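You operate a simulated robot arm through the tools that you are given. There is no shell and no other tool. Be economical: measure what you need, move in short steps, check, and stop when the job is done.

You are at the controls of a simulated two-armed robot. One attempt, no reset.

TASK
Swap the sleeve on the sleeving stand for the blue one; hold the stand while it goes on.
Fine: slide the stand out level with the mat's panel-side edge, and back by the white panel after; old sleeve on the mat. Set down upright: what you pick out.

Only the result counts: the job must be done as asked and must still hold three seconds after the hand-in. Knocking over, shifting, dropping, spilling or breaking anything else fails it.

THE ROBOT
Two 7-joint arms with two-finger parallel grippers on one trunk, on a base that drives. Base frame: it is fixed to the floor where the robot stands at the start and does not move with it; the origin is under the middle of the robot, x ahead of it, y to its left, z up; the surface under the hand at the start is at about z = 0.86. Units: m, degrees, N and s.
The left shoulder is at the start at [0.07, 0.134, 1.276], the right one opposite. With the tool pointing down near the work surface each hand reaches from about 0.1 to 0.62 m from the robot's upright axis, wherever it stands, measured 20 degrees to its own side. Places, roughly: black mat on the tube bench [0.4, 0.2, 0.9]. Payload 1.57 kg a hand.
The TCP of each hand is the grasp point between the finger pads, 0.03 m short of the fingertips. In the tool frame z runs along the fingers and y along their closing line. Largest opening 0.08 m; finger width 0.017, thickness 0.012; the body of the gripper, 0.04 by 0.082 m, starts 0.08 m behind the TCP.
Orientation is that of the tool frame in the base frame, as a unit quaternion [x, y, z, w]. With the fingers straight down and closing along the base's y, the tool's x points along the base's -x, its y along +y and its z along -z.

THE INTERFACE
- The arms move only by the tool send_rows. It takes "left_deltas", "right_deltas" or both (then of equal length, played together; a hand with none holds still); each is a list of rows, each an object (a shift or turn left out is 0, a gripper value left out holds the last) with "offset": the shift along the tool's x, y, z in cm, a list of three; "rotation": the turn, a rotation vector about the tool's x, y, z in degrees, a list of three; "claw": the finger opening in cm, from 0 to 8. In form: [{"offset": [dx, dy, dz], "rotation": [wx, wy, wz], "claw": claw}, ...]. A call has 1 to 10 rows; each row shifts and turns the commanded pose from where the row before left it, along the tool's axes as they then stand. Rows are played at 5 a second. More than 0.05 m and 8.6 degrees between two rows, or a gripper value outside its range, and nothing of the call is played. A pose out of reach is approached as far as the arm can. The call stops where the force on the tool passes 40 N (or 10 N more than at its start, if that is more) or the arm is blocked; 0.2 s more then pass. The fingers move at their own pace (about 0.153 m/s each) and stop on an object; they squeeze with about 27 N. The grip force told is the motor's: it shows also when the fingers shut on nothing. Time passes only in rows, and 0.2 s behind the last, so rows that do not move let the fingers close. The reply holds the time, the measured pose of the TCP, the force on the tool along the base axes, the opening and the grip force, in the units named above and with some noise, with the torque about the TCP (base axes, N m) and any sound that the robot's microphone picked up.
- Cameras (640 x 400 px; columns grow to the right, rows downward): "scene" is now at [0.1334, 0.006, 1.4944]; the picture's right is [0.06, -1.00, 0.00], its down [-0.65, -0.04, -0.76] and it looks along [0.76, 0.04, -0.65] (base axes); focal length 242 px, centre (320, 200). "left" rides on the left gripper at [0.072, 0.007, -0.122] in its tool frame; the picture's right is [-0.09, 1.00, 0.00], its down [-0.84, -0.08, -0.54] and it looks along [-0.54, -0.05, 0.84] (tool axes); focal length 238 px, centre (320, 200). "right" rides on the right gripper at [0.072, -0.007, -0.122] in its tool frame; the picture's right is [0.09, 1.00, 0.00], its down [-0.84, 0.08, -0.54] and it looks along [-0.54, 0.05, 0.84] (tool axes); focal length 238 px, centre (320, 200). There is no depth. A picture from a camera that has moved, and an enlarged one, comes with that camera's place and axes in the base frame and with its lens.
- snapshot(camera): a new picture of that camera. No time passes.
- slide_trunk(by): slides the trunk up (or, below 0, down) by that many m; the arms and the scene camera ride with it, the base frame stays. It gives what a move gives, with no picture.
- drive_base(legs): drives the robot by 1 to 6 legs, each [ahead, left, turn to the left] in m, m and degrees, along the robot's own axes; the way and the turn of a leg run together, so that a leg with both is an arc; at most 1.5 m and 180 degrees a leg. The arms and the cameras ride along, it lands a little off, and it stops where it bumps. It gives what a move gives.
- pan_tilt(pan, tilt): turns the head with the scene camera to pan (to the left, within 86 degrees either way) and tilt (down, from -29 to 69), counted from straight ahead of the robot. It gives what a move gives.
- inspect(camera, box): a new picture of the part [left, top, right, bottom] of that camera's present view, enlarged. No time passes.
- sign_off(): hands the job in; it is judged then, once.

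Go step by step. Nothing tells you exact positions but the pictures and the camera data: compare them with the known pose of the tool, close in by small moves and look again before you grip or let go. The budget is 120 turns and 100 pictures, counting those below and the enlarged ones. Unless the task says otherwise, let go and move clear before handing in, and close with one line.

The tools are called after "Request:" by a JSON object that holds its "op" and its "data". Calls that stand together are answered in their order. send_rows: Moves the arms, as the interface text tells. Its arguments: {"type":"object","properties":{"left_deltas":{"type":"array"},"right_deltas":{"type":"array"}},"required":[]} The other tools are called the same way: slide_trunk (by) slides the trunk up or down; drive_base (legs) drives the base; pan_tilt (pan, tilt) turns the head that bears the scene camera; snapshot (camera) takes a picture; inspect (camera, box) takes an enlarged picture of a part of a camera's view; sign_off () hands the job in.

At the start:

```text
time_s: 0.0
left_ee_pos: [0.4588, 0.2303, 1.3409]
left_ee_rot: [-0.001, 1.0, -0.002, -0.001]
left_ft_force: [1.0, -0.3, 0.0]
left_torque: [-0.01, -0.01, 0.01]
left_opening: 0.0803
left_gripper_force: 0.0
right_ee_pos: [0.3743, -0.1916, 1.3351]
right_ee_rot: [0.001, 1.0, 0.0, 0.001]
right_ft_force: [-0.4, -0.3, -0.1]
right_torque: [0.02, -0.03, 0.02]
right_opening: 0.0798
right_gripper_force: 0.0
trunk travel left (down, up): [-0.85, 0.09]
robot x, y, heading: [-0.0009, 0.0018, 0.3]
head pan, tilt: [3.3, 40.8]
```

scene: 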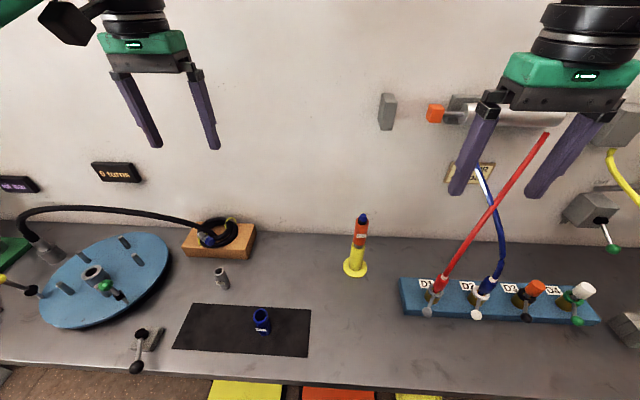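
right: 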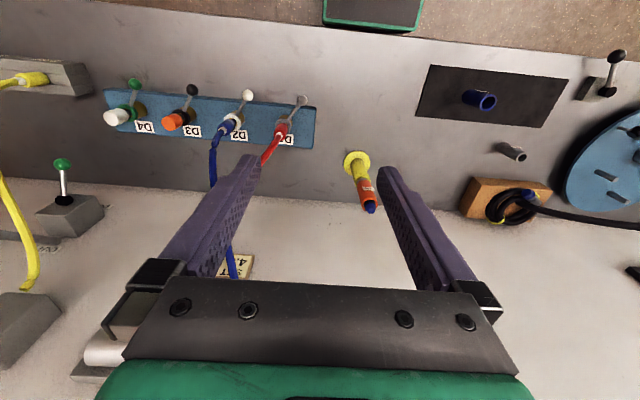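
left: 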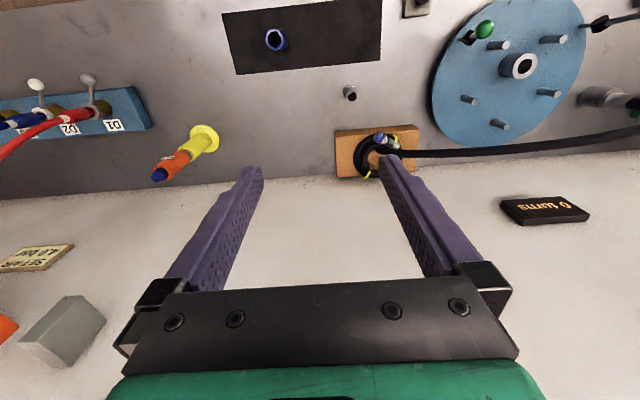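

I see a yellow stand with an orange sleeve by the white panel and a blue sleeve on the black mat. I'll look closer at both first.

Request:
{"op": "inspect", "data": {"camera": "scene", "box": [310, 190, 410, 290]}}

Request:
{"op": "inspect", "data": {"camera": "scene", "box": [160, 250, 400, 400]}}

Request:
{"op": "inspect", "data": {"camera": "right", "box": [320, 50, 580, 220]}}

```text
4.00 times, centred on (360, 240) of scene
camera zoom: at [0.1334, 0.006, 1.4944], right [0.06, -1.0, 0.0], down [-0.65, -0.04, -0.76], along [0.76, 0.04, -0.65], focal length 966 px, centre (160, 40)
```

zoom: 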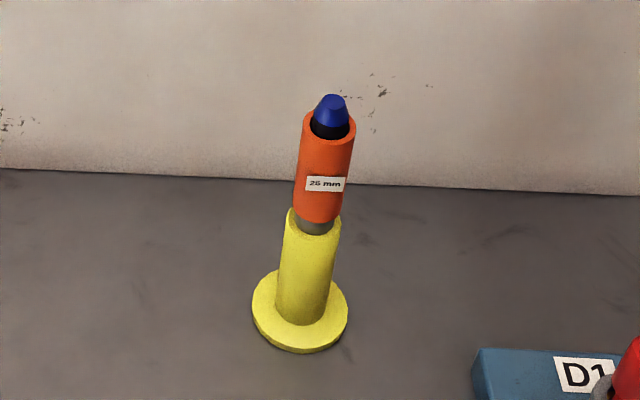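

```text
2.67 times, centred on (280, 325) of scene
camera zoom: at [0.1334, 0.006, 1.4944], right [0.06, -1.0, 0.0], down [-0.65, -0.04, -0.76], along [0.76, 0.04, -0.65], focal length 644 px, centre (427, -133)
```

zoom: 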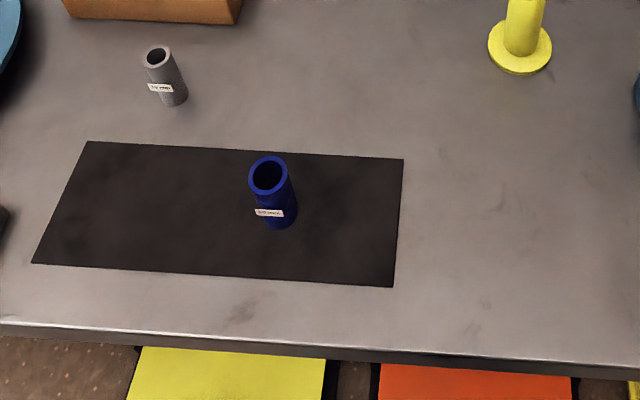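

```text
2.35 times, centred on (450, 135) of right
camera zoom: at [0.3026, -0.198, 1.4569], right [-0.09, 1.0, 0.0], down [0.84, 0.08, 0.54], along [0.54, 0.05, -0.84], focal length 561 px, centre (14, 353)
```

zoom: 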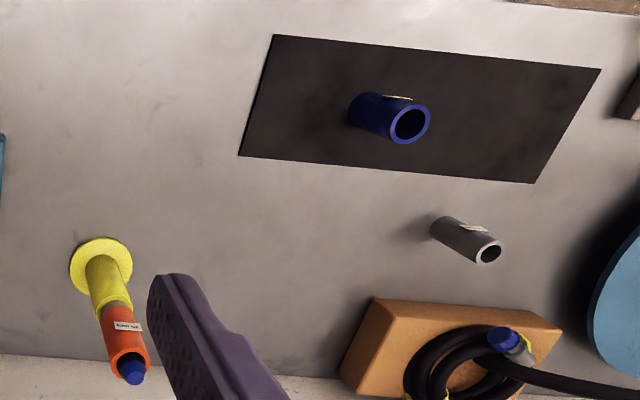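

The stand is about (0.56, -0.08), the mat's panel-side edge about x = 0.427, and the blue sleeve about (0.365, 0.15). The right hand will hold the stand's yellow body from the front-right, tilted 45°, so I turn it first while it is high and clear.

Request:
{"op": "send_rows", "data": {"right_deltas": [{"rotation": [0, 0, -7.5]}, {"rotation": [0, 0, -7.5]}, {"rotation": [0, 0, -7.5]}, {"rotation": [0, 0, -7.5]}, {"rotation": [0, -7.5, 0]}, {"rotation": [0, -7.5, 0]}, {"rotation": [0, -7.5, 0]}, {"rotation": [0, -7.5, 0]}, {"rotation": [0, -7.5, 0]}, {"rotation": [0, -7.5, 0]}]}}

Request:
{"op": "snapshot", "data": {"camera": "right"}}

```text
time_s: 2.2
left_ee_pos: [0.4582, 0.2305, 1.3412]
left_ee_rot: [0.0, 1.0, -0.001, 0.0]
left_ft_force: [1.1, -0.7, -0.4]
left_torque: [0.03, 0.03, 0.01]
left_opening: 0.08
left_gripper_force: 0.0
right_ee_pos: [0.373, -0.1936, 1.3358]
right_ee_rot: [-0.238, 0.892, 0.099, 0.371]
right_ft_force: [-0.2, 0.3, -0.3]
right_torque: [0.02, 0.02, -0.02]
right_opening: 0.08
right_gripper_force: 0.1
trunk travel left (down, up): [-0.85, 0.09]
robot x, y, heading: [0.0014, 0.0005, -0.2]
head pan, tilt: [3.3, 40.8]
```

```text
93 pictures are left
camera right: at [0.2583, -0.2672, 1.3694], right [-0.55, 0.83, -0.06], down [0.14, 0.17, 0.98], along [0.82, 0.53, -0.21], focal length 238 px, centre (320, 200)
```

right: 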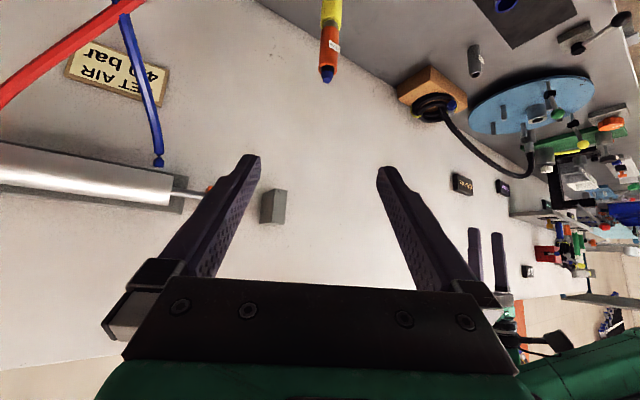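

The hand now points down and forward at 45°. I move it most of the way towards a point in front of the stand and look again.

Request:
{"op": "send_rows", "data": {"right_deltas": [{"offset": [1.74, 0.11, 4.1]}, {"offset": [1.74, 0.11, 4.1]}, {"offset": [1.74, 0.11, 4.1]}, {"offset": [1.74, 0.11, 4.1]}, {"offset": [1.74, 0.11, 4.1]}, {"offset": [1.74, 0.11, 4.1]}, {"offset": [1.74, 0.11, 2.0]}]}}

Request:
{"op": "snapshot", "data": {"camera": "right"}}

Request:
{"op": "snapshot", "data": {"camera": "scene"}}

```text
time_s: 3.8
left_ee_pos: [0.4604, 0.2307, 1.3409]
left_ee_rot: [-0.002, 1.0, -0.002, 0.0]
left_ft_force: [0.1, -0.1, 0.0]
left_torque: [-0.01, -0.01, -0.01]
left_opening: 0.08
left_gripper_force: 0.1
right_ee_pos: [0.4593, -0.1337, 1.061]
right_ee_rot: [-0.238, 0.892, 0.099, 0.37]
right_ft_force: [0.0, -0.2, -0.6]
right_torque: [-0.01, -0.01, 0.01]
right_opening: 0.0802
right_gripper_force: 0.0
trunk travel left (down, up): [-0.85, 0.09]
robot x, y, heading: [0.0001, -0.0019, -0.1]
head pan, tilt: [3.3, 40.8]
```

```text
92 pictures are left
camera right: at [0.3448, -0.2068, 1.0947], right [-0.55, 0.83, -0.06], down [0.14, 0.17, 0.97], along [0.82, 0.53, -0.21], focal length 238 px, centre (320, 200)
```

right: 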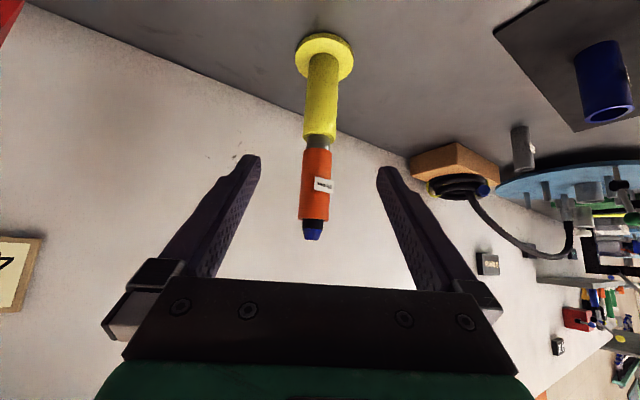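

```text
91 pictures are left
camera scene: at [0.1346, 0.0057, 1.4943], right [0.06, -1.0, 0.0], down [-0.65, -0.04, -0.76], along [0.75, 0.04, -0.65], focal length 242 px, centre (320, 200)
```

scene: 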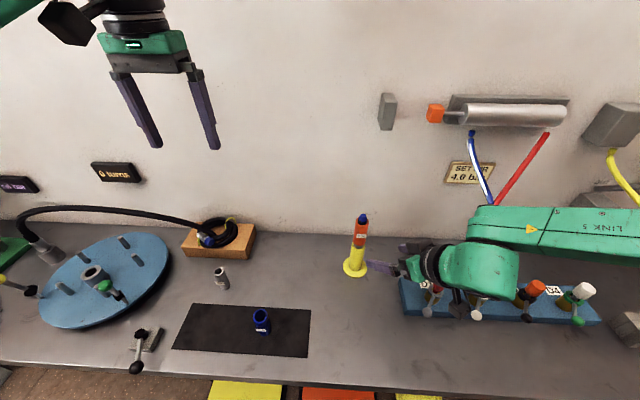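

The right camera puts the stand at (0.556, -0.078), with yellow body from z≈0.875 to 0.97 and the sleeve from 0.985 to 1.065. I advance along the tool axis and stop about 3 cm short.

Request:
{"op": "send_rows", "data": {"right_deltas": [{"offset": [2.0, 0, 0]}, {"offset": [0, 0, 3.5]}, {"offset": [0, 0, 3.5]}, {"offset": [0, 0, 3.5]}, {"offset": [0, 0, 3.5]}, {"offset": [0, 0, 1.0]}]}}

Request:
{"op": "snapshot", "data": {"camera": "right"}}

Request:
{"op": "snapshot", "data": {"camera": "scene"}}

```text
time_s: 5.2
left_ee_pos: [0.4597, 0.2294, 1.3405]
left_ee_rot: [0.0, 1.0, 0.0, 0.0]
left_ft_force: [0.0, 0.3, 0.2]
left_torque: [0.01, -0.02, -0.03]
left_opening: 0.0801
left_gripper_force: 0.0
right_ee_pos: [0.5201, -0.1071, 0.9689]
right_ee_rot: [-0.238, 0.892, 0.099, 0.37]
right_ft_force: [-0.4, 0.1, 0.2]
right_torque: [-0.02, -0.02, 0.01]
right_opening: 0.0801
right_gripper_force: 0.0
right hand out of reach, approached as far as the arm can: row 5, 6
trunk travel left (down, up): [-0.85, 0.09]
robot x, y, heading: [0.0004, 0.0002, -0.0]
head pan, tilt: [3.3, 40.8]
```

```text
90 pictures are left
camera right: at [0.4057, -0.1812, 1.0035], right [-0.55, 0.83, -0.06], down [0.14, 0.17, 0.98], along [0.82, 0.53, -0.21], focal length 238 px, centre (320, 200)
```

right: 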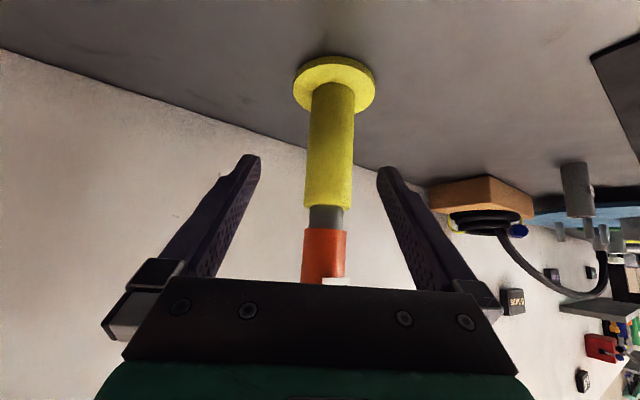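

```text
89 pictures are left
camera scene: at [0.1331, 0.0043, 1.4944], right [0.06, -1.0, 0.0], down [-0.65, -0.04, -0.76], along [0.76, 0.04, -0.65], focal length 242 px, centre (320, 200)
```

scene: 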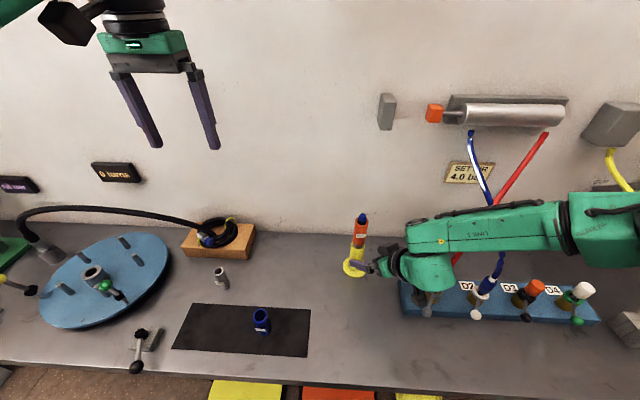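

The pose runs out of reach a few cm short, which looks like a wrist or elbow limit because the arm is still folded. I'll retract and lower the trunk to give the arm a better shape.

Request:
{"op": "send_rows", "data": {"right_deltas": [{"offset": [0, 0, -4]}, {"offset": [0, 0, -4]}, {"offset": [0, 0, -4]}, {"offset": [0, 0, -4]}, {"offset": [0, 0, 0]}]}}

Request:
{"op": "slide_trunk", "data": {"by": -0.1}}

Request:
{"op": "snapshot", "data": {"camera": "scene"}}

```text
time_s: 6.4
left_ee_pos: [0.4594, 0.2306, 1.3415]
left_ee_rot: [-0.001, 1.0, -0.001, -0.001]
left_ft_force: [-0.4, -0.6, -0.2]
left_torque: [0.0, 0.0, -0.02]
left_opening: 0.0801
left_gripper_force: 0.1
right_ee_pos: [0.4219, -0.1641, 1.0833]
right_ee_rot: [-0.239, 0.892, 0.1, 0.37]
right_ft_force: [0.6, -0.1, -0.4]
right_torque: [0.0, 0.02, 0.06]
right_opening: 0.08
right_gripper_force: 0.0
trunk travel left (down, up): [-0.85, 0.09]
robot x, y, heading: [-0.0015, -0.0036, -0.0]
head pan, tilt: [3.3, 40.8]
```

```text
time_s: 7.7
left_ee_pos: [0.4592, 0.2303, 1.2411]
left_ee_rot: [-0.001, 1.0, -0.001, -0.001]
left_ft_force: [0.1, -0.2, 0.9]
left_torque: [0.0, 0.0, 0.03]
left_opening: 0.08
left_gripper_force: 0.1
right_ee_pos: [0.4222, -0.1648, 0.9838]
right_ee_rot: [-0.239, 0.893, 0.098, 0.37]
right_ft_force: [0.0, -0.2, 0.5]
right_torque: [0.0, 0.05, -0.03]
right_opening: 0.0798
right_gripper_force: 0.0
trunk travel left (down, up): [-0.75, 0.19]
robot x, y, heading: [0.0019, 0.002, 0.1]
head pan, tilt: [3.3, 40.8]
```

```text
88 pictures are left
camera scene: at [0.1337, 0.0055, 1.3944], right [0.06, -1.0, 0.0], down [-0.65, -0.04, -0.76], along [0.76, 0.04, -0.65], focal length 242 px, centre (320, 200)
```

scene: 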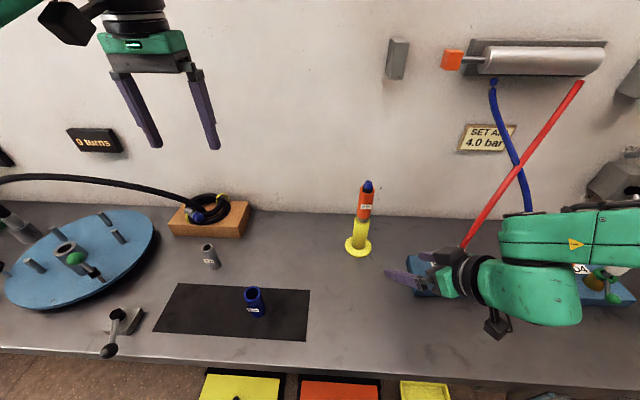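

Retracted and lowered by 0.1 m. I try the approach again, stopping about 3 cm short.

Request:
{"op": "send_rows", "data": {"right_deltas": [{"offset": [-3.4, 0.4, 0]}, {"offset": [-3.4, 0.4, 0]}, {"offset": [0, 0, 4]}, {"offset": [0, 0, 4]}, {"offset": [0, 0, 3]}, {"offset": [0, 0, 2]}]}}

Request:
{"op": "snapshot", "data": {"camera": "right"}}

```text
time_s: 9.1
left_ee_pos: [0.46, 0.2304, 1.242]
left_ee_rot: [-0.001, 1.0, -0.001, -0.001]
left_ft_force: [0.3, 0.1, -0.3]
left_torque: [-0.01, 0.01, 0.0]
left_opening: 0.0802
left_gripper_force: 0.0
right_ee_pos: [0.5411, -0.0883, 0.9397]
right_ee_rot: [-0.238, 0.893, 0.099, 0.37]
right_ft_force: [0.0, 0.4, 0.7]
right_torque: [0.0, 0.02, 0.01]
right_opening: 0.0804
right_gripper_force: 0.2
right hand out of reach, approached as far as the arm can: row 1
trunk travel left (down, up): [-0.75, 0.19]
robot x, y, heading: [-0.0033, -0.0003, -0.0]
head pan, tilt: [3.3, 40.8]
```

```text
87 pictures are left
camera right: at [0.4248, -0.1619, 0.9743], right [-0.55, 0.83, -0.07], down [0.14, 0.17, 0.97], along [0.82, 0.53, -0.21], focal length 238 px, centre (320, 200)
```

right: 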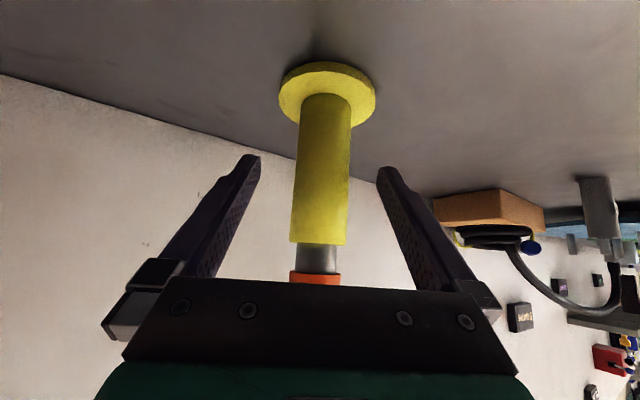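

The stand is now between the fingers, centred and about 1–1.5 cm ahead. I advance that distance and close.

Request:
{"op": "send_rows", "data": {"right_deltas": [{"offset": [0, 0, 1.6]}, {"claw": 4.5}, {"claw": 4.5}]}}

Request:
{"op": "snapshot", "data": {"camera": "right"}}

```text
time_s: 9.9
left_ee_pos: [0.4581, 0.2311, 1.2409]
left_ee_rot: [0.0, 1.0, -0.001, 0.0]
left_ft_force: [0.0, -0.1, -0.3]
left_torque: [-0.02, 0.0, -0.03]
left_opening: 0.0798
left_gripper_force: 0.0
right_ee_pos: [0.5485, -0.082, 0.9295]
right_ee_rot: [-0.238, 0.893, 0.099, 0.37]
right_ft_force: [0.2, -0.5, -0.6]
right_torque: [0.0, -0.03, -0.05]
right_opening: 0.0452
right_gripper_force: 0.0
trunk travel left (down, up): [-0.75, 0.19]
robot x, y, heading: [-0.002, -0.0012, -0.1]
head pan, tilt: [3.3, 40.8]
```

```text
86 pictures are left
camera right: at [0.4334, -0.1559, 0.9639], right [-0.55, 0.83, -0.07], down [0.14, 0.17, 0.98], along [0.82, 0.53, -0.21], focal length 238 px, centre (320, 200)
```

right: 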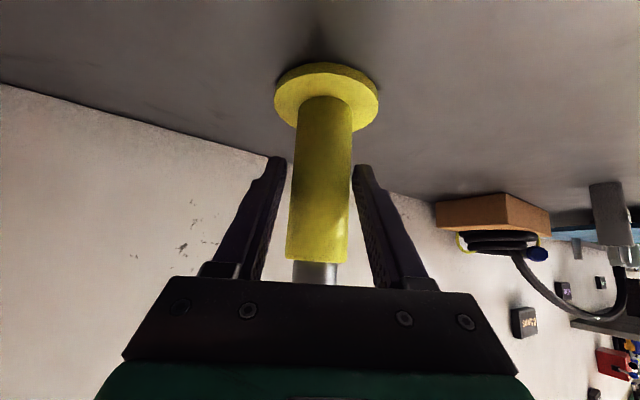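

The fingers straddle the body symmetrically, so I close on it.

Request:
{"op": "send_rows", "data": {"right_deltas": [{"claw": 2.5}, {"claw": 2.5}, {"claw": 2.5}]}}

Request:
{"op": "inspect", "data": {"camera": "scene", "box": [300, 160, 460, 320]}}

```text
time_s: 10.7
left_ee_pos: [0.4597, 0.2304, 1.2411]
left_ee_rot: [-0.001, 1.0, 0.0, -0.002]
left_ft_force: [0.2, -0.4, 0.7]
left_torque: [0.0, 0.0, 0.04]
left_opening: 0.08
left_gripper_force: 0.1
right_ee_pos: [0.5492, -0.0815, 0.9302]
right_ee_rot: [-0.239, 0.893, 0.099, 0.369]
right_ft_force: [-1.3, 0.8, -0.2]
right_torque: [0.08, 0.08, 0.06]
right_opening: 0.0369
right_gripper_force: 27.4
trunk travel left (down, up): [-0.75, 0.19]
robot x, y, heading: [-0.0017, -0.0026, -0.0]
head pan, tilt: [3.3, 40.8]
```

```text
2.50 times, centred on (380, 240) of scene
camera zoom: at [0.1335, 0.0057, 1.3944], right [0.06, -1.0, 0.0], down [-0.65, -0.04, -0.76], along [0.76, 0.04, -0.65], focal length 604 px, centre (170, 100)
```

zoom: 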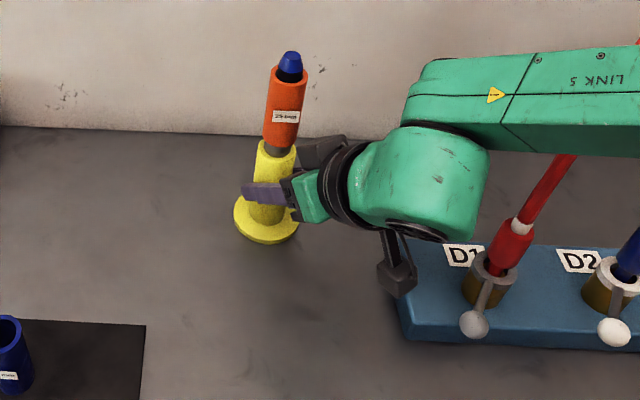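

Gripped at 3.7 cm. I now slide the stand straight out by about 12.6 cm, level on the table.

Request:
{"op": "send_rows", "data": {"right_deltas": [{"offset": [0.77, 0.627, -0.775]}, {"offset": [0.77, 0.627, -0.775]}, {"offset": [0.77, 0.627, -0.775]}, {"offset": [0.77, 0.627, -0.775]}, {"offset": [0.77, 0.627, -0.775]}, {"offset": [0.77, 0.627, -0.775]}, {"offset": [0.77, 0.627, -0.775]}, {"offset": [0.77, 0.627, -0.775]}, {"offset": [0.77, 0.627, -0.775]}, {"offset": [0.77, 0.627, -0.775]}]}}

Request:
{"op": "snapshot", "data": {"camera": "scene"}}

Request:
{"op": "snapshot", "data": {"camera": "right"}}

```text
time_s: 12.9
left_ee_pos: [0.4582, 0.2301, 1.241]
left_ee_rot: [0.0, 1.0, -0.001, -0.001]
left_ft_force: [0.6, 0.7, 0.7]
left_torque: [-0.02, -0.01, -0.01]
left_opening: 0.08
left_gripper_force: 0.1
right_ee_pos: [0.4215, -0.0841, 0.9296]
right_ee_rot: [-0.238, 0.893, 0.098, 0.368]
right_ft_force: [-0.3, 0.2, -0.2]
right_torque: [0.03, -0.01, 0.01]
right_opening: 0.037
right_gripper_force: 26.7
trunk travel left (down, up): [-0.75, 0.19]
robot x, y, heading: [0.0029, 0.0022, 0.2]
head pan, tilt: [3.3, 40.8]
```

```text
84 pictures are left
camera scene: at [0.1335, 0.0056, 1.3943], right [0.06, -1.0, 0.0], down [-0.65, -0.04, -0.76], along [0.76, 0.04, -0.65], focal length 242 px, centre (320, 200)
```

scene: 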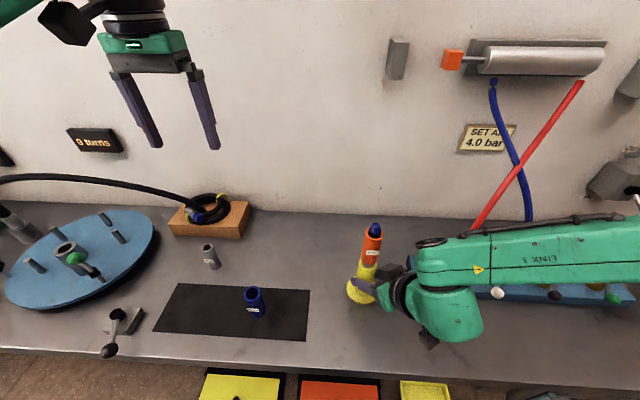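

```text
83 pictures are left
camera right: at [0.3061, -0.1564, 0.9643], right [-0.55, 0.83, -0.06], down [0.14, 0.17, 0.97], along [0.82, 0.53, -0.21], focal length 238 px, centre (320, 200)
```

right: 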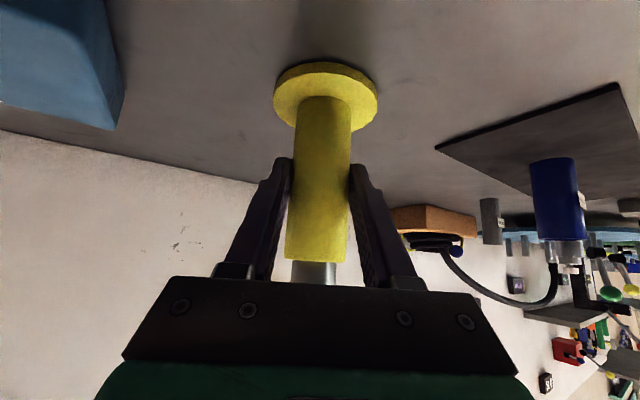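

Request:
{"op": "inspect", "data": {"camera": "scene", "box": [230, 200, 430, 350]}}

```text
2.67 times, centred on (330, 275) of scene
camera zoom: at [0.1335, 0.0056, 1.3943], right [0.06, -1.0, 0.0], down [-0.65, -0.04, -0.76], along [0.76, 0.04, -0.65], focal length 644 px, centre (293, 0)
```

zoom: 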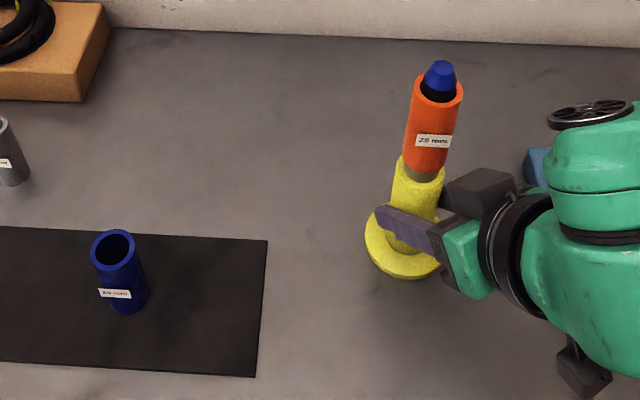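

The stand is level with the mat's panel-side edge (stand x≈0.43, edge x≈0.428). The right hand keeps holding while the left hand turns 40° to keep its camera clear and moves towards the stand, staying high.

Request:
{"op": "send_rows", "data": {"left_deltas": [{"rotation": [0, 0, 8]}, {"rotation": [0, 0, 8]}, {"rotation": [0, 0, 8]}, {"rotation": [0, 0, 8]}, {"rotation": [0, 0, 8]}, {"offset": [-2.51, -3.64, 0]}, {"offset": [-2.51, -3.64, 0]}, {"offset": [-2.51, -3.64, 0]}, {"offset": [-2.51, -3.64, 0]}, {"offset": [-2.51, -3.64, 0]}]}}

Request:
{"op": "snapshot", "data": {"camera": "left"}}

Request:
{"op": "snapshot", "data": {"camera": "scene"}}

```text
time_s: 15.1
left_ee_pos: [0.4361, 0.0037, 1.2389]
left_ee_rot: [0.341, 0.94, -0.001, 0.001]
left_ft_force: [-0.7, -1.7, -0.1]
left_torque: [0.05, -0.02, 0.02]
left_opening: 0.0802
left_gripper_force: 0.1
right_ee_pos: [0.4224, -0.0849, 0.9289]
right_ee_rot: [-0.237, 0.892, 0.1, 0.371]
right_ft_force: [0.7, -0.2, -0.1]
right_torque: [-0.01, 0.01, 0.01]
right_opening: 0.0368
right_gripper_force: 26.3
trunk travel left (down, up): [-0.75, 0.19]
robot x, y, heading: [-0.0003, -0.0025, 0.2]
head pan, tilt: [3.3, 40.8]
```

```text
81 pictures are left
camera left: at [0.3867, 0.0565, 1.3629], right [0.71, 0.71, 0.0], down [0.59, -0.6, 0.54], along [0.38, -0.38, -0.84], focal length 238 px, centre (320, 200)
```

left: 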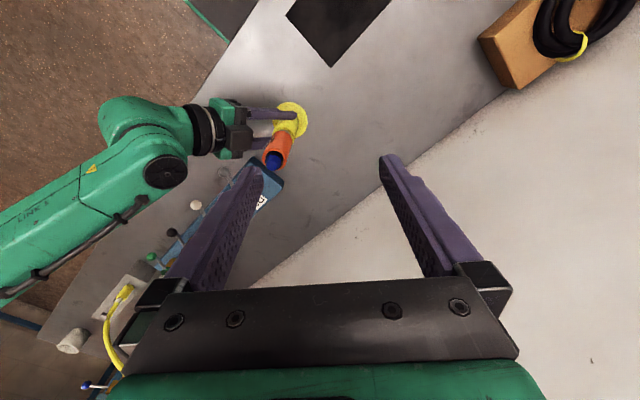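

```text
80 pictures are left
camera scene: at [0.1339, 0.0024, 1.3943], right [0.06, -1.0, 0.0], down [-0.65, -0.04, -0.76], along [0.76, 0.05, -0.65], focal length 242 px, centre (320, 200)
```

scene: 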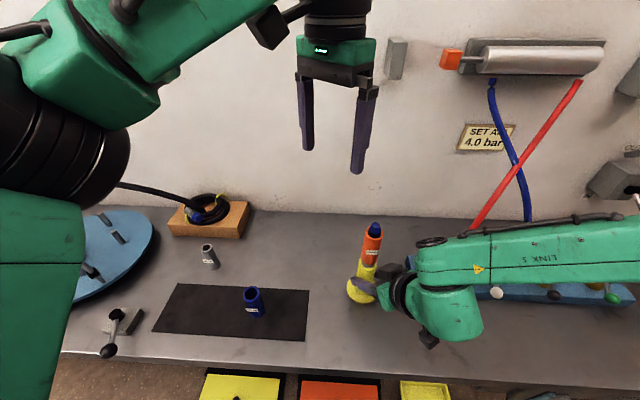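

The left camera places the spindle at about (0.43, -0.068) and the scene camera gives y≈-0.077. I move above it, come down a little and refine.

Request:
{"op": "send_rows", "data": {"left_deltas": [{"offset": [-2.2, -3.1, 0]}, {"offset": [-2.2, -3.1, 0]}, {"offset": [0, 0, 3.5]}, {"offset": [0, 0, 3.5]}, {"offset": [0, 0, 0]}]}}

Request:
{"op": "snapshot", "data": {"camera": "left"}}

Request:
{"op": "inspect", "data": {"camera": "scene", "box": [260, 120, 480, 320]}}

```text
time_s: 16.3
left_ee_pos: [0.4319, -0.0687, 1.1721]
left_ee_rot: [0.341, 0.94, 0.0, 0.0]
left_ft_force: [0.8, 0.6, -0.1]
left_torque: [-0.01, -0.01, -0.01]
left_opening: 0.0798
left_gripper_force: 0.0
right_ee_pos: [0.4218, -0.0837, 0.9297]
right_ee_rot: [-0.239, 0.892, 0.1, 0.37]
right_ft_force: [-0.9, 0.3, -0.1]
right_torque: [-0.02, 0.01, -0.02]
right_opening: 0.037
right_gripper_force: 26.5
trunk travel left (down, up): [-0.75, 0.19]
robot x, y, heading: [0.0026, 0.0016, -0.1]
head pan, tilt: [3.3, 40.8]
```

```text
79 pictures are left
camera left: at [0.381, -0.016, 1.2943], right [0.71, 0.71, 0.0], down [0.59, -0.59, 0.54], along [0.38, -0.39, -0.84], focal length 238 px, centre (320, 200)
```

left: 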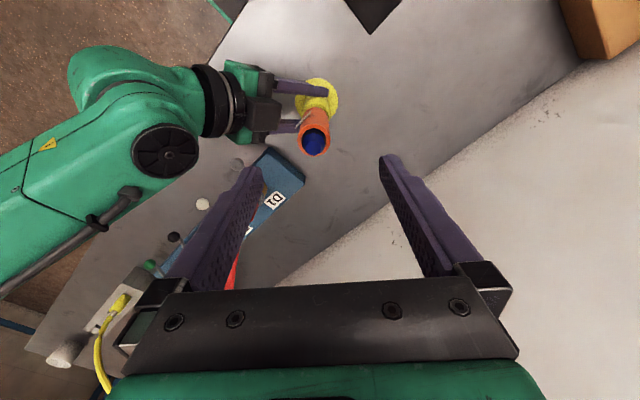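

```text
2.00 times, centred on (370, 220) of scene
camera zoom: at [0.1329, 0.0039, 1.3944], right [0.06, -1.0, 0.0], down [-0.65, -0.04, -0.76], along [0.76, 0.04, -0.65], focal length 483 px, centre (220, 160)
```

zoom: 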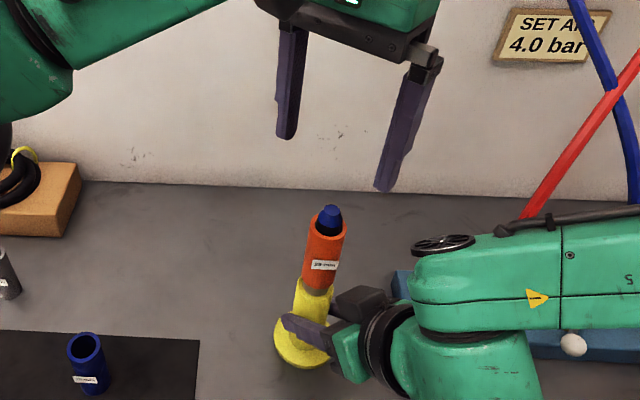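

The spindle axis works out at (0.432, -0.076), about 7 mm from the left TCP. I correct that, narrow the claw to stay clear of the right hand, descend partway and check.

Request:
{"op": "send_rows", "data": {"left_deltas": [{"offset": [-0.45, -0.54, 0], "claw": 5.5}, {"offset": [0, 0, 3], "claw": 5.5}, {"offset": [0, 0, 2.5]}, {"offset": [0, 0, 0]}]}}

Request:
{"op": "snapshot", "data": {"camera": "left"}}

Request:
{"op": "inspect", "data": {"camera": "scene", "box": [260, 120, 480, 320]}}

```text
time_s: 17.3
left_ee_pos: [0.4344, -0.0727, 1.1165]
left_ee_rot: [0.341, 0.94, -0.001, 0.0]
left_ft_force: [0.2, -0.1, -0.3]
left_torque: [-0.03, -0.01, 0.0]
left_opening: 0.055
left_gripper_force: 0.0
right_ee_pos: [0.4224, -0.0825, 0.9308]
right_ee_rot: [-0.239, 0.892, 0.099, 0.37]
right_ft_force: [0.7, 0.9, -0.5]
right_torque: [0.01, 0.06, -0.01]
right_opening: 0.0368
right_gripper_force: 27.4
trunk travel left (down, up): [-0.75, 0.19]
robot x, y, heading: [0.0009, -0.0005, 0.2]
head pan, tilt: [3.3, 40.8]
```

```text
77 pictures are left
camera left: at [0.382, -0.0201, 1.2393], right [0.71, 0.71, 0.0], down [0.59, -0.59, 0.54], along [0.38, -0.39, -0.84], focal length 238 px, centre (320, 200)
```

left: 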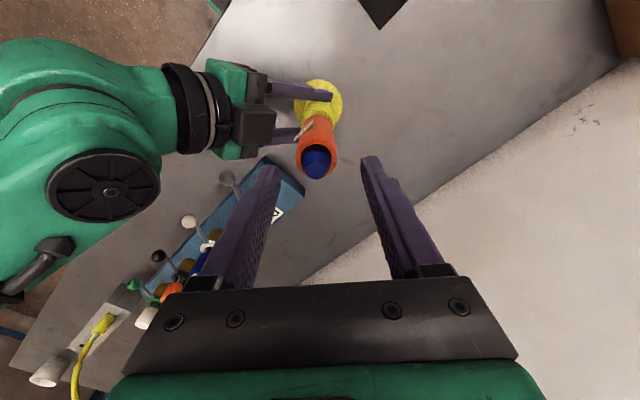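

```text
2.00 times, centred on (370, 220) of scene
camera zoom: at [0.1335, 0.0049, 1.3944], right [0.06, -1.0, 0.0], down [-0.65, -0.04, -0.76], along [0.76, 0.04, -0.65], focal length 483 px, centre (220, 160)
```

zoom: 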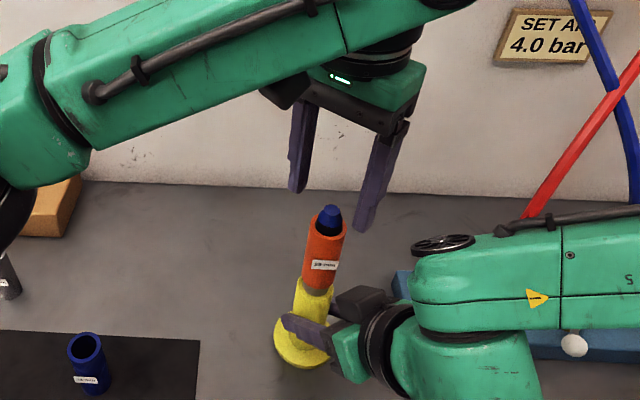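

It is aligned within about 2 mm. I lower the fingers around the sleeve.

Request:
{"op": "send_rows", "data": {"left_deltas": [{"offset": [0, 0, 2.5]}, {"offset": [0, 0, 2.5]}, {"offset": [0, 0, 1.6]}, {"offset": [0, 0, 0]}]}}

Request:
{"op": "snapshot", "data": {"camera": "left"}}

Request:
{"op": "inspect", "data": {"camera": "scene", "box": [290, 160, 450, 310]}}

```text
time_s: 18.3
left_ee_pos: [0.4317, -0.0712, 1.0493]
left_ee_rot: [0.342, 0.94, -0.001, 0.0]
left_ft_force: [-0.2, -0.1, -0.1]
left_torque: [0.04, -0.02, 0.03]
left_opening: 0.0551
left_gripper_force: 0.0
right_ee_pos: [0.424, -0.0822, 0.9304]
right_ee_rot: [-0.238, 0.893, 0.098, 0.37]
right_ft_force: [-0.2, 0.6, -0.3]
right_torque: [0.0, 0.06, 0.0]
right_opening: 0.0368
right_gripper_force: 27.0
trunk travel left (down, up): [-0.75, 0.19]
robot x, y, heading: [-0.0011, -0.0001, 0.1]
head pan, tilt: [3.3, 40.8]
```

```text
75 pictures are left
camera left: at [0.382, -0.0189, 1.1726], right [0.71, 0.7, 0.0], down [0.59, -0.59, 0.54], along [0.38, -0.39, -0.84], focal length 238 px, centre (320, 200)
```

left: 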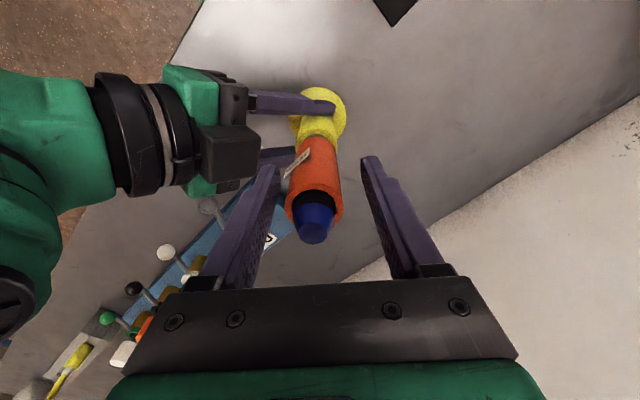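

```text
2.67 times, centred on (370, 235) of scene
camera zoom: at [0.134, 0.0054, 1.3943], right [0.06, -1.0, 0.0], down [-0.65, -0.04, -0.76], along [0.75, 0.04, -0.65], focal length 644 px, centre (187, 107)
```

zoom: 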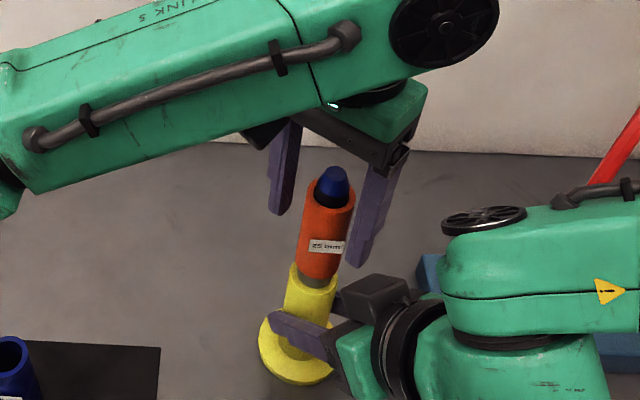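

The sleeve rim lies on the tool axis apart from about 2.5 mm along the closing line. I correct that and close.

Request:
{"op": "send_rows", "data": {"left_deltas": [{"offset": [0, -0.25, 0], "claw": 4.2}, {"claw": 2}, {"claw": 2}, {"claw": 2}]}}

Request:
{"op": "snapshot", "data": {"camera": "left"}}

```text
time_s: 19.3
left_ee_pos: [0.431, -0.0733, 1.0515]
left_ee_rot: [0.341, 0.94, -0.001, -0.001]
left_ft_force: [-0.7, 0.5, 2.1]
left_torque: [0.02, -0.02, -0.02]
left_opening: 0.0295
left_gripper_force: 26.8
right_ee_pos: [0.4222, -0.0832, 0.9303]
right_ee_rot: [-0.239, 0.892, 0.099, 0.37]
right_ft_force: [-0.5, 0.1, -0.6]
right_torque: [-0.02, 0.0, 0.02]
right_opening: 0.0369
right_gripper_force: 27.4
trunk travel left (down, up): [-0.75, 0.19]
robot x, y, heading: [0.0025, -0.0011, 0.0]
head pan, tilt: [3.3, 40.8]
```

```text
73 pictures are left
camera left: at [0.3803, -0.0214, 1.1729], right [0.71, 0.71, 0.0], down [0.59, -0.59, 0.54], along [0.38, -0.39, -0.84], focal length 238 px, centre (320, 200)
```

left: 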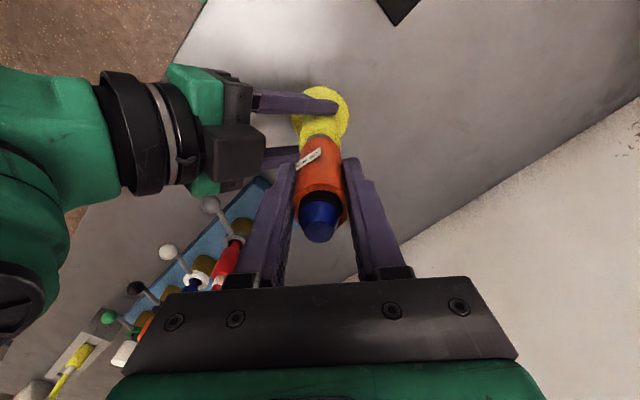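

Gripped at 2.95 cm. I lift slowly, 2 cm first, and watch the force.

Request:
{"op": "send_rows", "data": {"left_deltas": [{"offset": [0, 0, -0.5]}, {"offset": [0, 0, -0.5]}, {"offset": [0, 0, -0.5]}, {"offset": [0, 0, -0.5]}, {"offset": [0, 0, 0]}]}}

Request:
{"op": "inspect", "data": {"camera": "scene", "box": [290, 160, 450, 310]}}

```text
time_s: 20.5
left_ee_pos: [0.4308, -0.0745, 1.0705]
left_ee_rot: [0.341, 0.94, -0.002, -0.001]
left_ft_force: [0.4, 0.4, 0.0]
left_torque: [0.02, 0.01, -0.02]
left_opening: 0.0295
left_gripper_force: 26.9
right_ee_pos: [0.4233, -0.0829, 0.9299]
right_ee_rot: [-0.238, 0.893, 0.099, 0.37]
right_ft_force: [-0.2, 0.4, 0.2]
right_torque: [-0.03, 0.01, 0.02]
right_opening: 0.037
right_gripper_force: 27.1
trunk travel left (down, up): [-0.75, 0.19]
robot x, y, heading: [0.0011, 0.0017, 0.0]
head pan, tilt: [3.3, 40.8]
```

```text
2.67 times, centred on (370, 235) of scene
camera zoom: at [0.1341, 0.0054, 1.3943], right [0.06, -1.0, 0.0], down [-0.65, -0.04, -0.76], along [0.75, 0.04, -0.65], focal length 644 px, centre (187, 107)
```

zoom: 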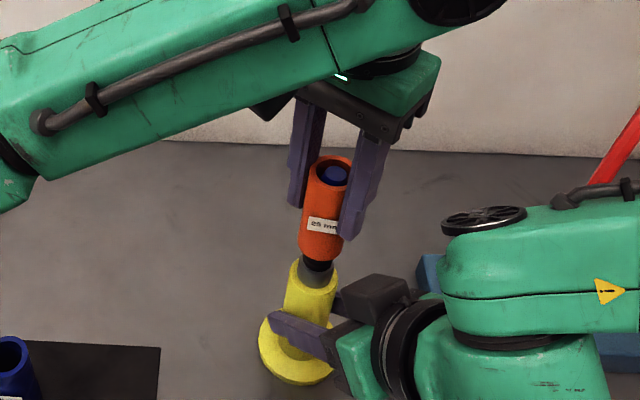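

It slides freely. I lift it clear by another 12 cm.

Request:
{"op": "send_rows", "data": {"left_deltas": [{"offset": [0, 0, -2]}, {"offset": [0, 0, -2]}, {"offset": [0, 0, -2]}, {"offset": [0, 0, -2]}, {"offset": [0, 0, -2]}, {"offset": [0, 0, -2]}, {"offset": [0, 0, 0]}]}}

Request:
{"op": "snapshot", "data": {"camera": "scene"}}

```text
time_s: 22.1
left_ee_pos: [0.4323, -0.0744, 1.1898]
left_ee_rot: [0.341, 0.94, -0.001, -0.001]
left_ft_force: [0.2, 0.0, -0.3]
left_torque: [-0.01, 0.0, 0.03]
left_opening: 0.0297
left_gripper_force: 27.1
right_ee_pos: [0.4224, -0.0827, 0.9304]
right_ee_rot: [-0.239, 0.893, 0.099, 0.369]
right_ft_force: [0.2, 0.1, 0.3]
right_torque: [-0.02, 0.02, -0.01]
right_opening: 0.0365
right_gripper_force: 26.9
trunk travel left (down, up): [-0.75, 0.19]
robot x, y, heading: [0.0002, 0.0013, -0.1]
head pan, tilt: [3.3, 40.8]
```

```text
71 pictures are left
camera scene: at [0.1343, 0.0055, 1.3943], right [0.06, -1.0, 0.0], down [-0.65, -0.04, -0.76], along [0.75, 0.04, -0.65], focal length 242 px, centre (320, 200)
```

scene: 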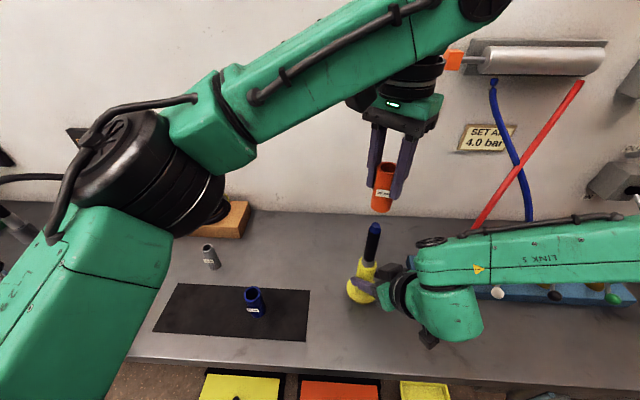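

The sleeve is off. I carry it high over to the free part of the mat, about (0.37, 0.25).

Request:
{"op": "send_rows", "data": {"left_deltas": [{"offset": [3.19, 2.61, 0]}, {"offset": [3.19, 2.61, 0]}, {"offset": [3.19, 2.61, 0]}, {"offset": [3.19, 2.61, 0]}, {"offset": [3.19, 2.61, 0]}, {"offset": [3.19, 2.61, 0]}, {"offset": [3.19, 2.61, 0]}, {"offset": [3.19, 2.61, 0]}, {"offset": [0, 0, 0]}]}}

Request:
{"op": "snapshot", "data": {"camera": "left"}}

Request:
{"op": "snapshot", "data": {"camera": "scene"}}

```text
time_s: 24.1
left_ee_pos: [0.3715, 0.2473, 1.1868]
left_ee_rot: [0.341, 0.94, -0.002, -0.001]
left_ft_force: [0.3, -0.9, -0.3]
left_torque: [0.01, 0.02, 0.03]
left_opening: 0.0297
left_gripper_force: 26.4
right_ee_pos: [0.4229, -0.0838, 0.9303]
right_ee_rot: [-0.239, 0.892, 0.1, 0.37]
right_ft_force: [-0.1, 0.1, 0.7]
right_torque: [0.0, 0.05, 0.06]
right_opening: 0.0367
right_gripper_force: 26.7
trunk travel left (down, up): [-0.75, 0.19]
robot x, y, heading: [0.0027, 0.0007, -0.3]
head pan, tilt: [3.3, 40.8]
```

```text
70 pictures are left
camera left: at [0.3213, 0.2999, 1.3102], right [0.71, 0.7, 0.0], down [0.59, -0.6, 0.54], along [0.38, -0.39, -0.84], focal length 238 px, centre (320, 200)
```

left: 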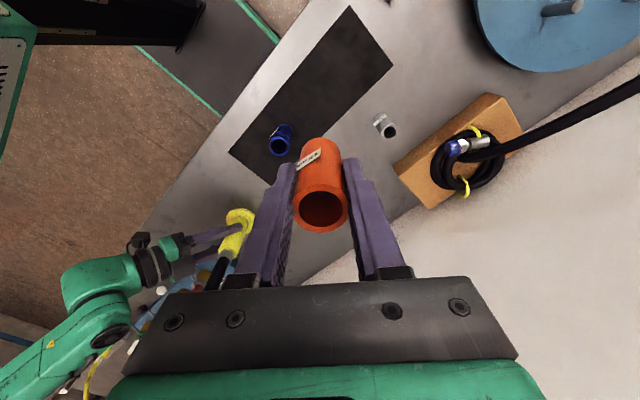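

```text
69 pictures are left
camera scene: at [0.1347, 0.0046, 1.3942], right [0.06, -1.0, 0.0], down [-0.65, -0.04, -0.76], along [0.75, 0.04, -0.65], focal length 242 px, centre (320, 200)
```

scene: 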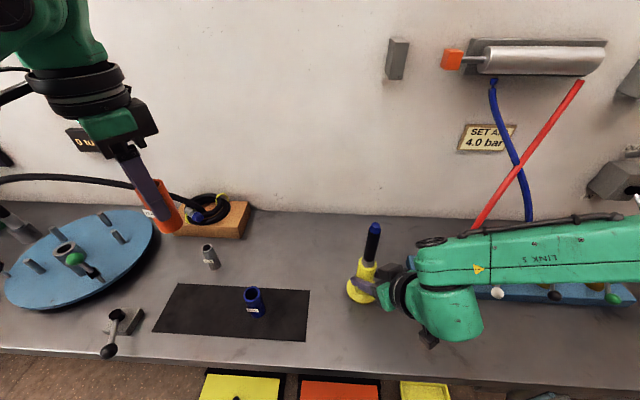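

The spot is clear; I nudge 1.8 cm further left, then lower to just above the mat.

Request:
{"op": "send_rows", "data": {"left_deltas": [{"offset": [1.15, 1.38, 0]}, {"offset": [0, 0, 4]}, {"offset": [0, 0, 4]}, {"offset": [0, 0, 4]}, {"offset": [0, 0, 4]}, {"offset": [0, 0, 4]}, {"offset": [0, 0, 3]}, {"offset": [0, 0, 0]}]}}

Request:
{"op": "snapshot", "data": {"camera": "left"}}

Request:
{"op": "inspect", "data": {"camera": "scene", "box": [120, 200, 320, 350]}}

```text
time_s: 25.9
left_ee_pos: [0.3693, 0.2672, 0.9577]
left_ee_rot: [0.341, 0.94, -0.001, 0.0]
left_ft_force: [0.1, 0.4, 0.3]
left_torque: [-0.04, -0.01, -0.01]
left_opening: 0.0297
left_gripper_force: 26.9
right_ee_pos: [0.4218, -0.0825, 0.9304]
right_ee_rot: [-0.239, 0.892, 0.099, 0.37]
right_ft_force: [0.1, -0.2, 0.4]
right_torque: [0.02, 0.01, 0.01]
right_opening: 0.0367
right_gripper_force: 26.7
trunk travel left (down, up): [-0.75, 0.19]
robot x, y, heading: [0.0004, -0.0023, -0.1]
head pan, tilt: [3.3, 40.8]
```

```text
68 pictures are left
camera left: at [0.3188, 0.3198, 1.08], right [0.71, 0.7, 0.0], down [0.59, -0.59, 0.54], along [0.38, -0.39, -0.84], focal length 238 px, centre (320, 200)
```

left: 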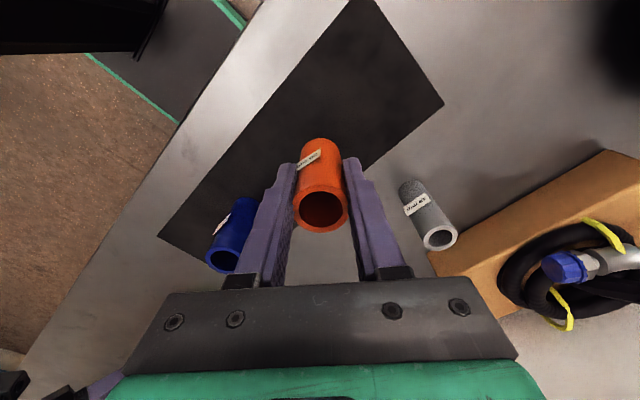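

```text
2.67 times, centred on (220, 275) of scene
camera zoom: at [0.1339, 0.0054, 1.3943], right [0.06, -1.0, 0.0], down [-0.65, -0.04, -0.76], along [0.76, 0.04, -0.65], focal length 644 px, centre (587, 0)
```

zoom: 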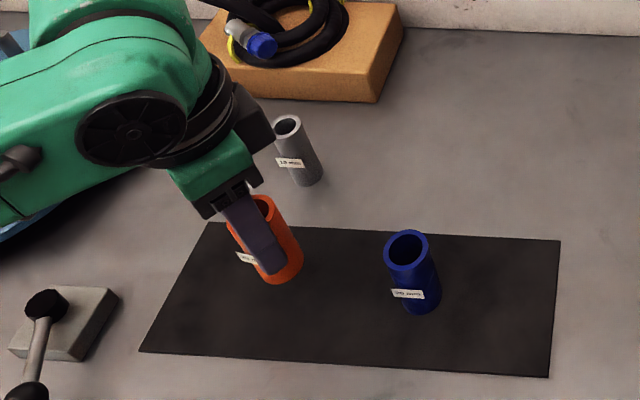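

It is over the mat with the sleeve bottom roughly 2–3 cm above the surface. I lower in small steps to find contact.

Request:
{"op": "send_rows", "data": {"left_deltas": [{"offset": [0, 0, 1]}, {"offset": [0, 0, 0.5]}, {"offset": [0, 0, 0.3]}, {"offset": [0, 0, 0.3]}, {"offset": [0, 0, 0]}]}}

Request:
{"op": "inspect", "data": {"camera": "scene", "box": [160, 240, 280, 330]}}

```text
time_s: 27.1
left_ee_pos: [0.3674, 0.2661, 0.941]
left_ee_rot: [0.341, 0.94, -0.002, -0.001]
left_ft_force: [1.3, -0.2, -1.5]
left_torque: [0.0, -0.03, -0.01]
left_opening: 0.0295
left_gripper_force: 27.0
right_ee_pos: [0.4221, -0.0831, 0.9304]
right_ee_rot: [-0.239, 0.893, 0.099, 0.37]
right_ft_force: [0.1, 0.4, 0.6]
right_torque: [-0.04, 0.03, 0.0]
right_opening: 0.0367
right_gripper_force: 26.6
trunk travel left (down, up): [-0.75, 0.19]
robot x, y, heading: [-0.0031, 0.0011, -0.1]
head pan, tilt: [3.3, 40.8]
```

```text
4.44 times, centred on (220, 285) of scene
camera zoom: at [0.1339, 0.0056, 1.3943], right [0.06, -1.0, 0.0], down [-0.65, -0.04, -0.76], along [0.75, 0.04, -0.65], focal length 1074 px, centre (764, -178)
```

zoom: 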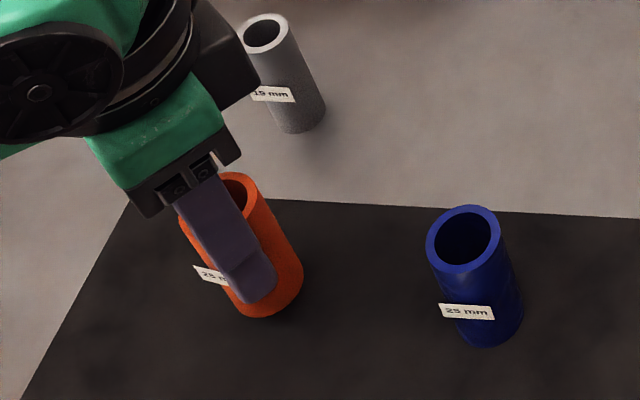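

It is still slightly above the mat. I continue down in 3 mm steps until I feel contact.

Request:
{"op": "send_rows", "data": {"left_deltas": [{"offset": [0, 0, 0.3]}, {"offset": [0, 0, 0.3]}, {"offset": [0, 0, 0]}]}}

Request:
{"op": "inspect", "data": {"camera": "scene", "box": [160, 240, 280, 330]}}

```text
time_s: 27.9
left_ee_pos: [0.3676, 0.2671, 0.9333]
left_ee_rot: [0.342, 0.94, -0.003, 0.0]
left_ft_force: [0.0, 0.1, -0.1]
left_torque: [0.0, 0.0, -0.04]
left_opening: 0.0295
left_gripper_force: 26.7
right_ee_pos: [0.4221, -0.0828, 0.9295]
right_ee_rot: [-0.238, 0.893, 0.099, 0.369]
right_ft_force: [0.5, 0.1, 0.6]
right_torque: [-0.03, 0.02, 0.01]
right_opening: 0.0371
right_gripper_force: 27.3
trunk travel left (down, up): [-0.75, 0.19]
robot x, y, heading: [0.0022, 0.0006, 0.1]
head pan, tilt: [3.3, 40.8]
```

```text
4.44 times, centred on (220, 285) of scene
camera zoom: at [0.134, 0.0056, 1.3943], right [0.06, -1.0, 0.0], down [-0.65, -0.04, -0.76], along [0.75, 0.04, -0.65], focal length 1074 px, centre (764, -178)
```

zoom: 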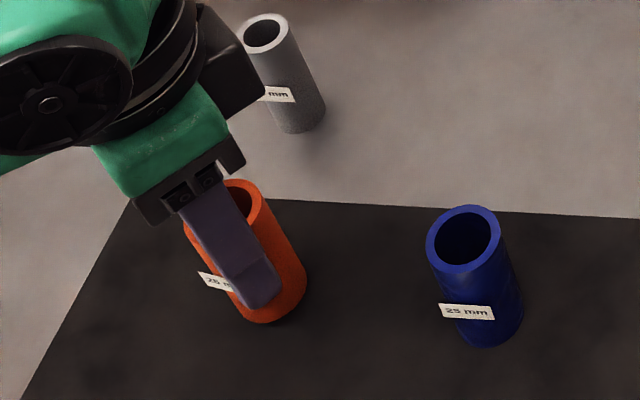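

No contact yet; I continue.

Request:
{"op": "send_rows", "data": {"left_deltas": [{"offset": [0, 0, 0.2]}, {"offset": [0, 0, 0.2]}, {"offset": [0, 0, 0]}]}}

Request:
{"op": "inspect", "data": {"camera": "left", "box": [220, 80, 420, 260]}}

```text
time_s: 28.7
left_ee_pos: [0.3679, 0.2664, 0.9288]
left_ee_rot: [0.34, 0.94, -0.002, 0.0]
left_ft_force: [-0.9, 0.0, -0.2]
left_torque: [0.01, -0.01, 0.02]
left_opening: 0.0295
left_gripper_force: 26.8
right_ee_pos: [0.4229, -0.0831, 0.9311]
right_ee_rot: [-0.238, 0.893, 0.099, 0.369]
right_ft_force: [0.5, -0.1, -0.2]
right_torque: [0.0, 0.01, 0.0]
right_opening: 0.0368
right_gripper_force: 26.6
trunk travel left (down, up): [-0.75, 0.19]
robot x, y, heading: [-0.0034, 0.001, 0.1]
head pan, tilt: [3.3, 40.8]
```

```text
2.22 times, centred on (320, 170) of left
camera zoom: at [0.318, 0.3191, 1.0511], right [0.71, 0.7, 0.0], down [0.59, -0.59, 0.54], along [0.38, -0.39, -0.84], focal length 530 px, centre (320, 267)
```

zoom: 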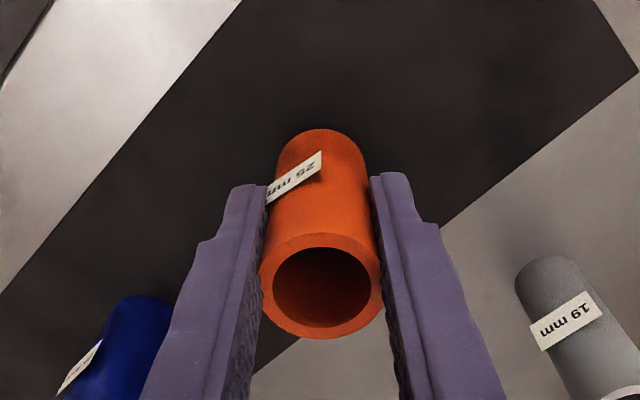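

Still free, so I keep going down in 2 mm steps.

Request:
{"op": "send_rows", "data": {"left_deltas": [{"offset": [0, 0, 0.2]}, {"offset": [0, 0, 0.2]}, {"offset": [0, 0, 0]}]}}

```text
time_s: 29.5
left_ee_pos: [0.3682, 0.2666, 0.926]
left_ee_rot: [0.341, 0.94, -0.001, 0.001]
left_ft_force: [-0.3, 0.7, 4.1]
left_torque: [0.07, 0.04, -0.03]
left_opening: 0.0296
left_gripper_force: 27.3
right_ee_pos: [0.4222, -0.0833, 0.9298]
right_ee_rot: [-0.238, 0.893, 0.098, 0.37]
right_ft_force: [-0.7, 0.4, 0.4]
right_torque: [-0.02, 0.0, 0.0]
right_opening: 0.0367
right_gripper_force: 27.2
trunk travel left (down, up): [-0.75, 0.19]
robot x, y, heading: [-0.005, 0.0022, -0.1]
head pan, tilt: [3.3, 40.8]
```

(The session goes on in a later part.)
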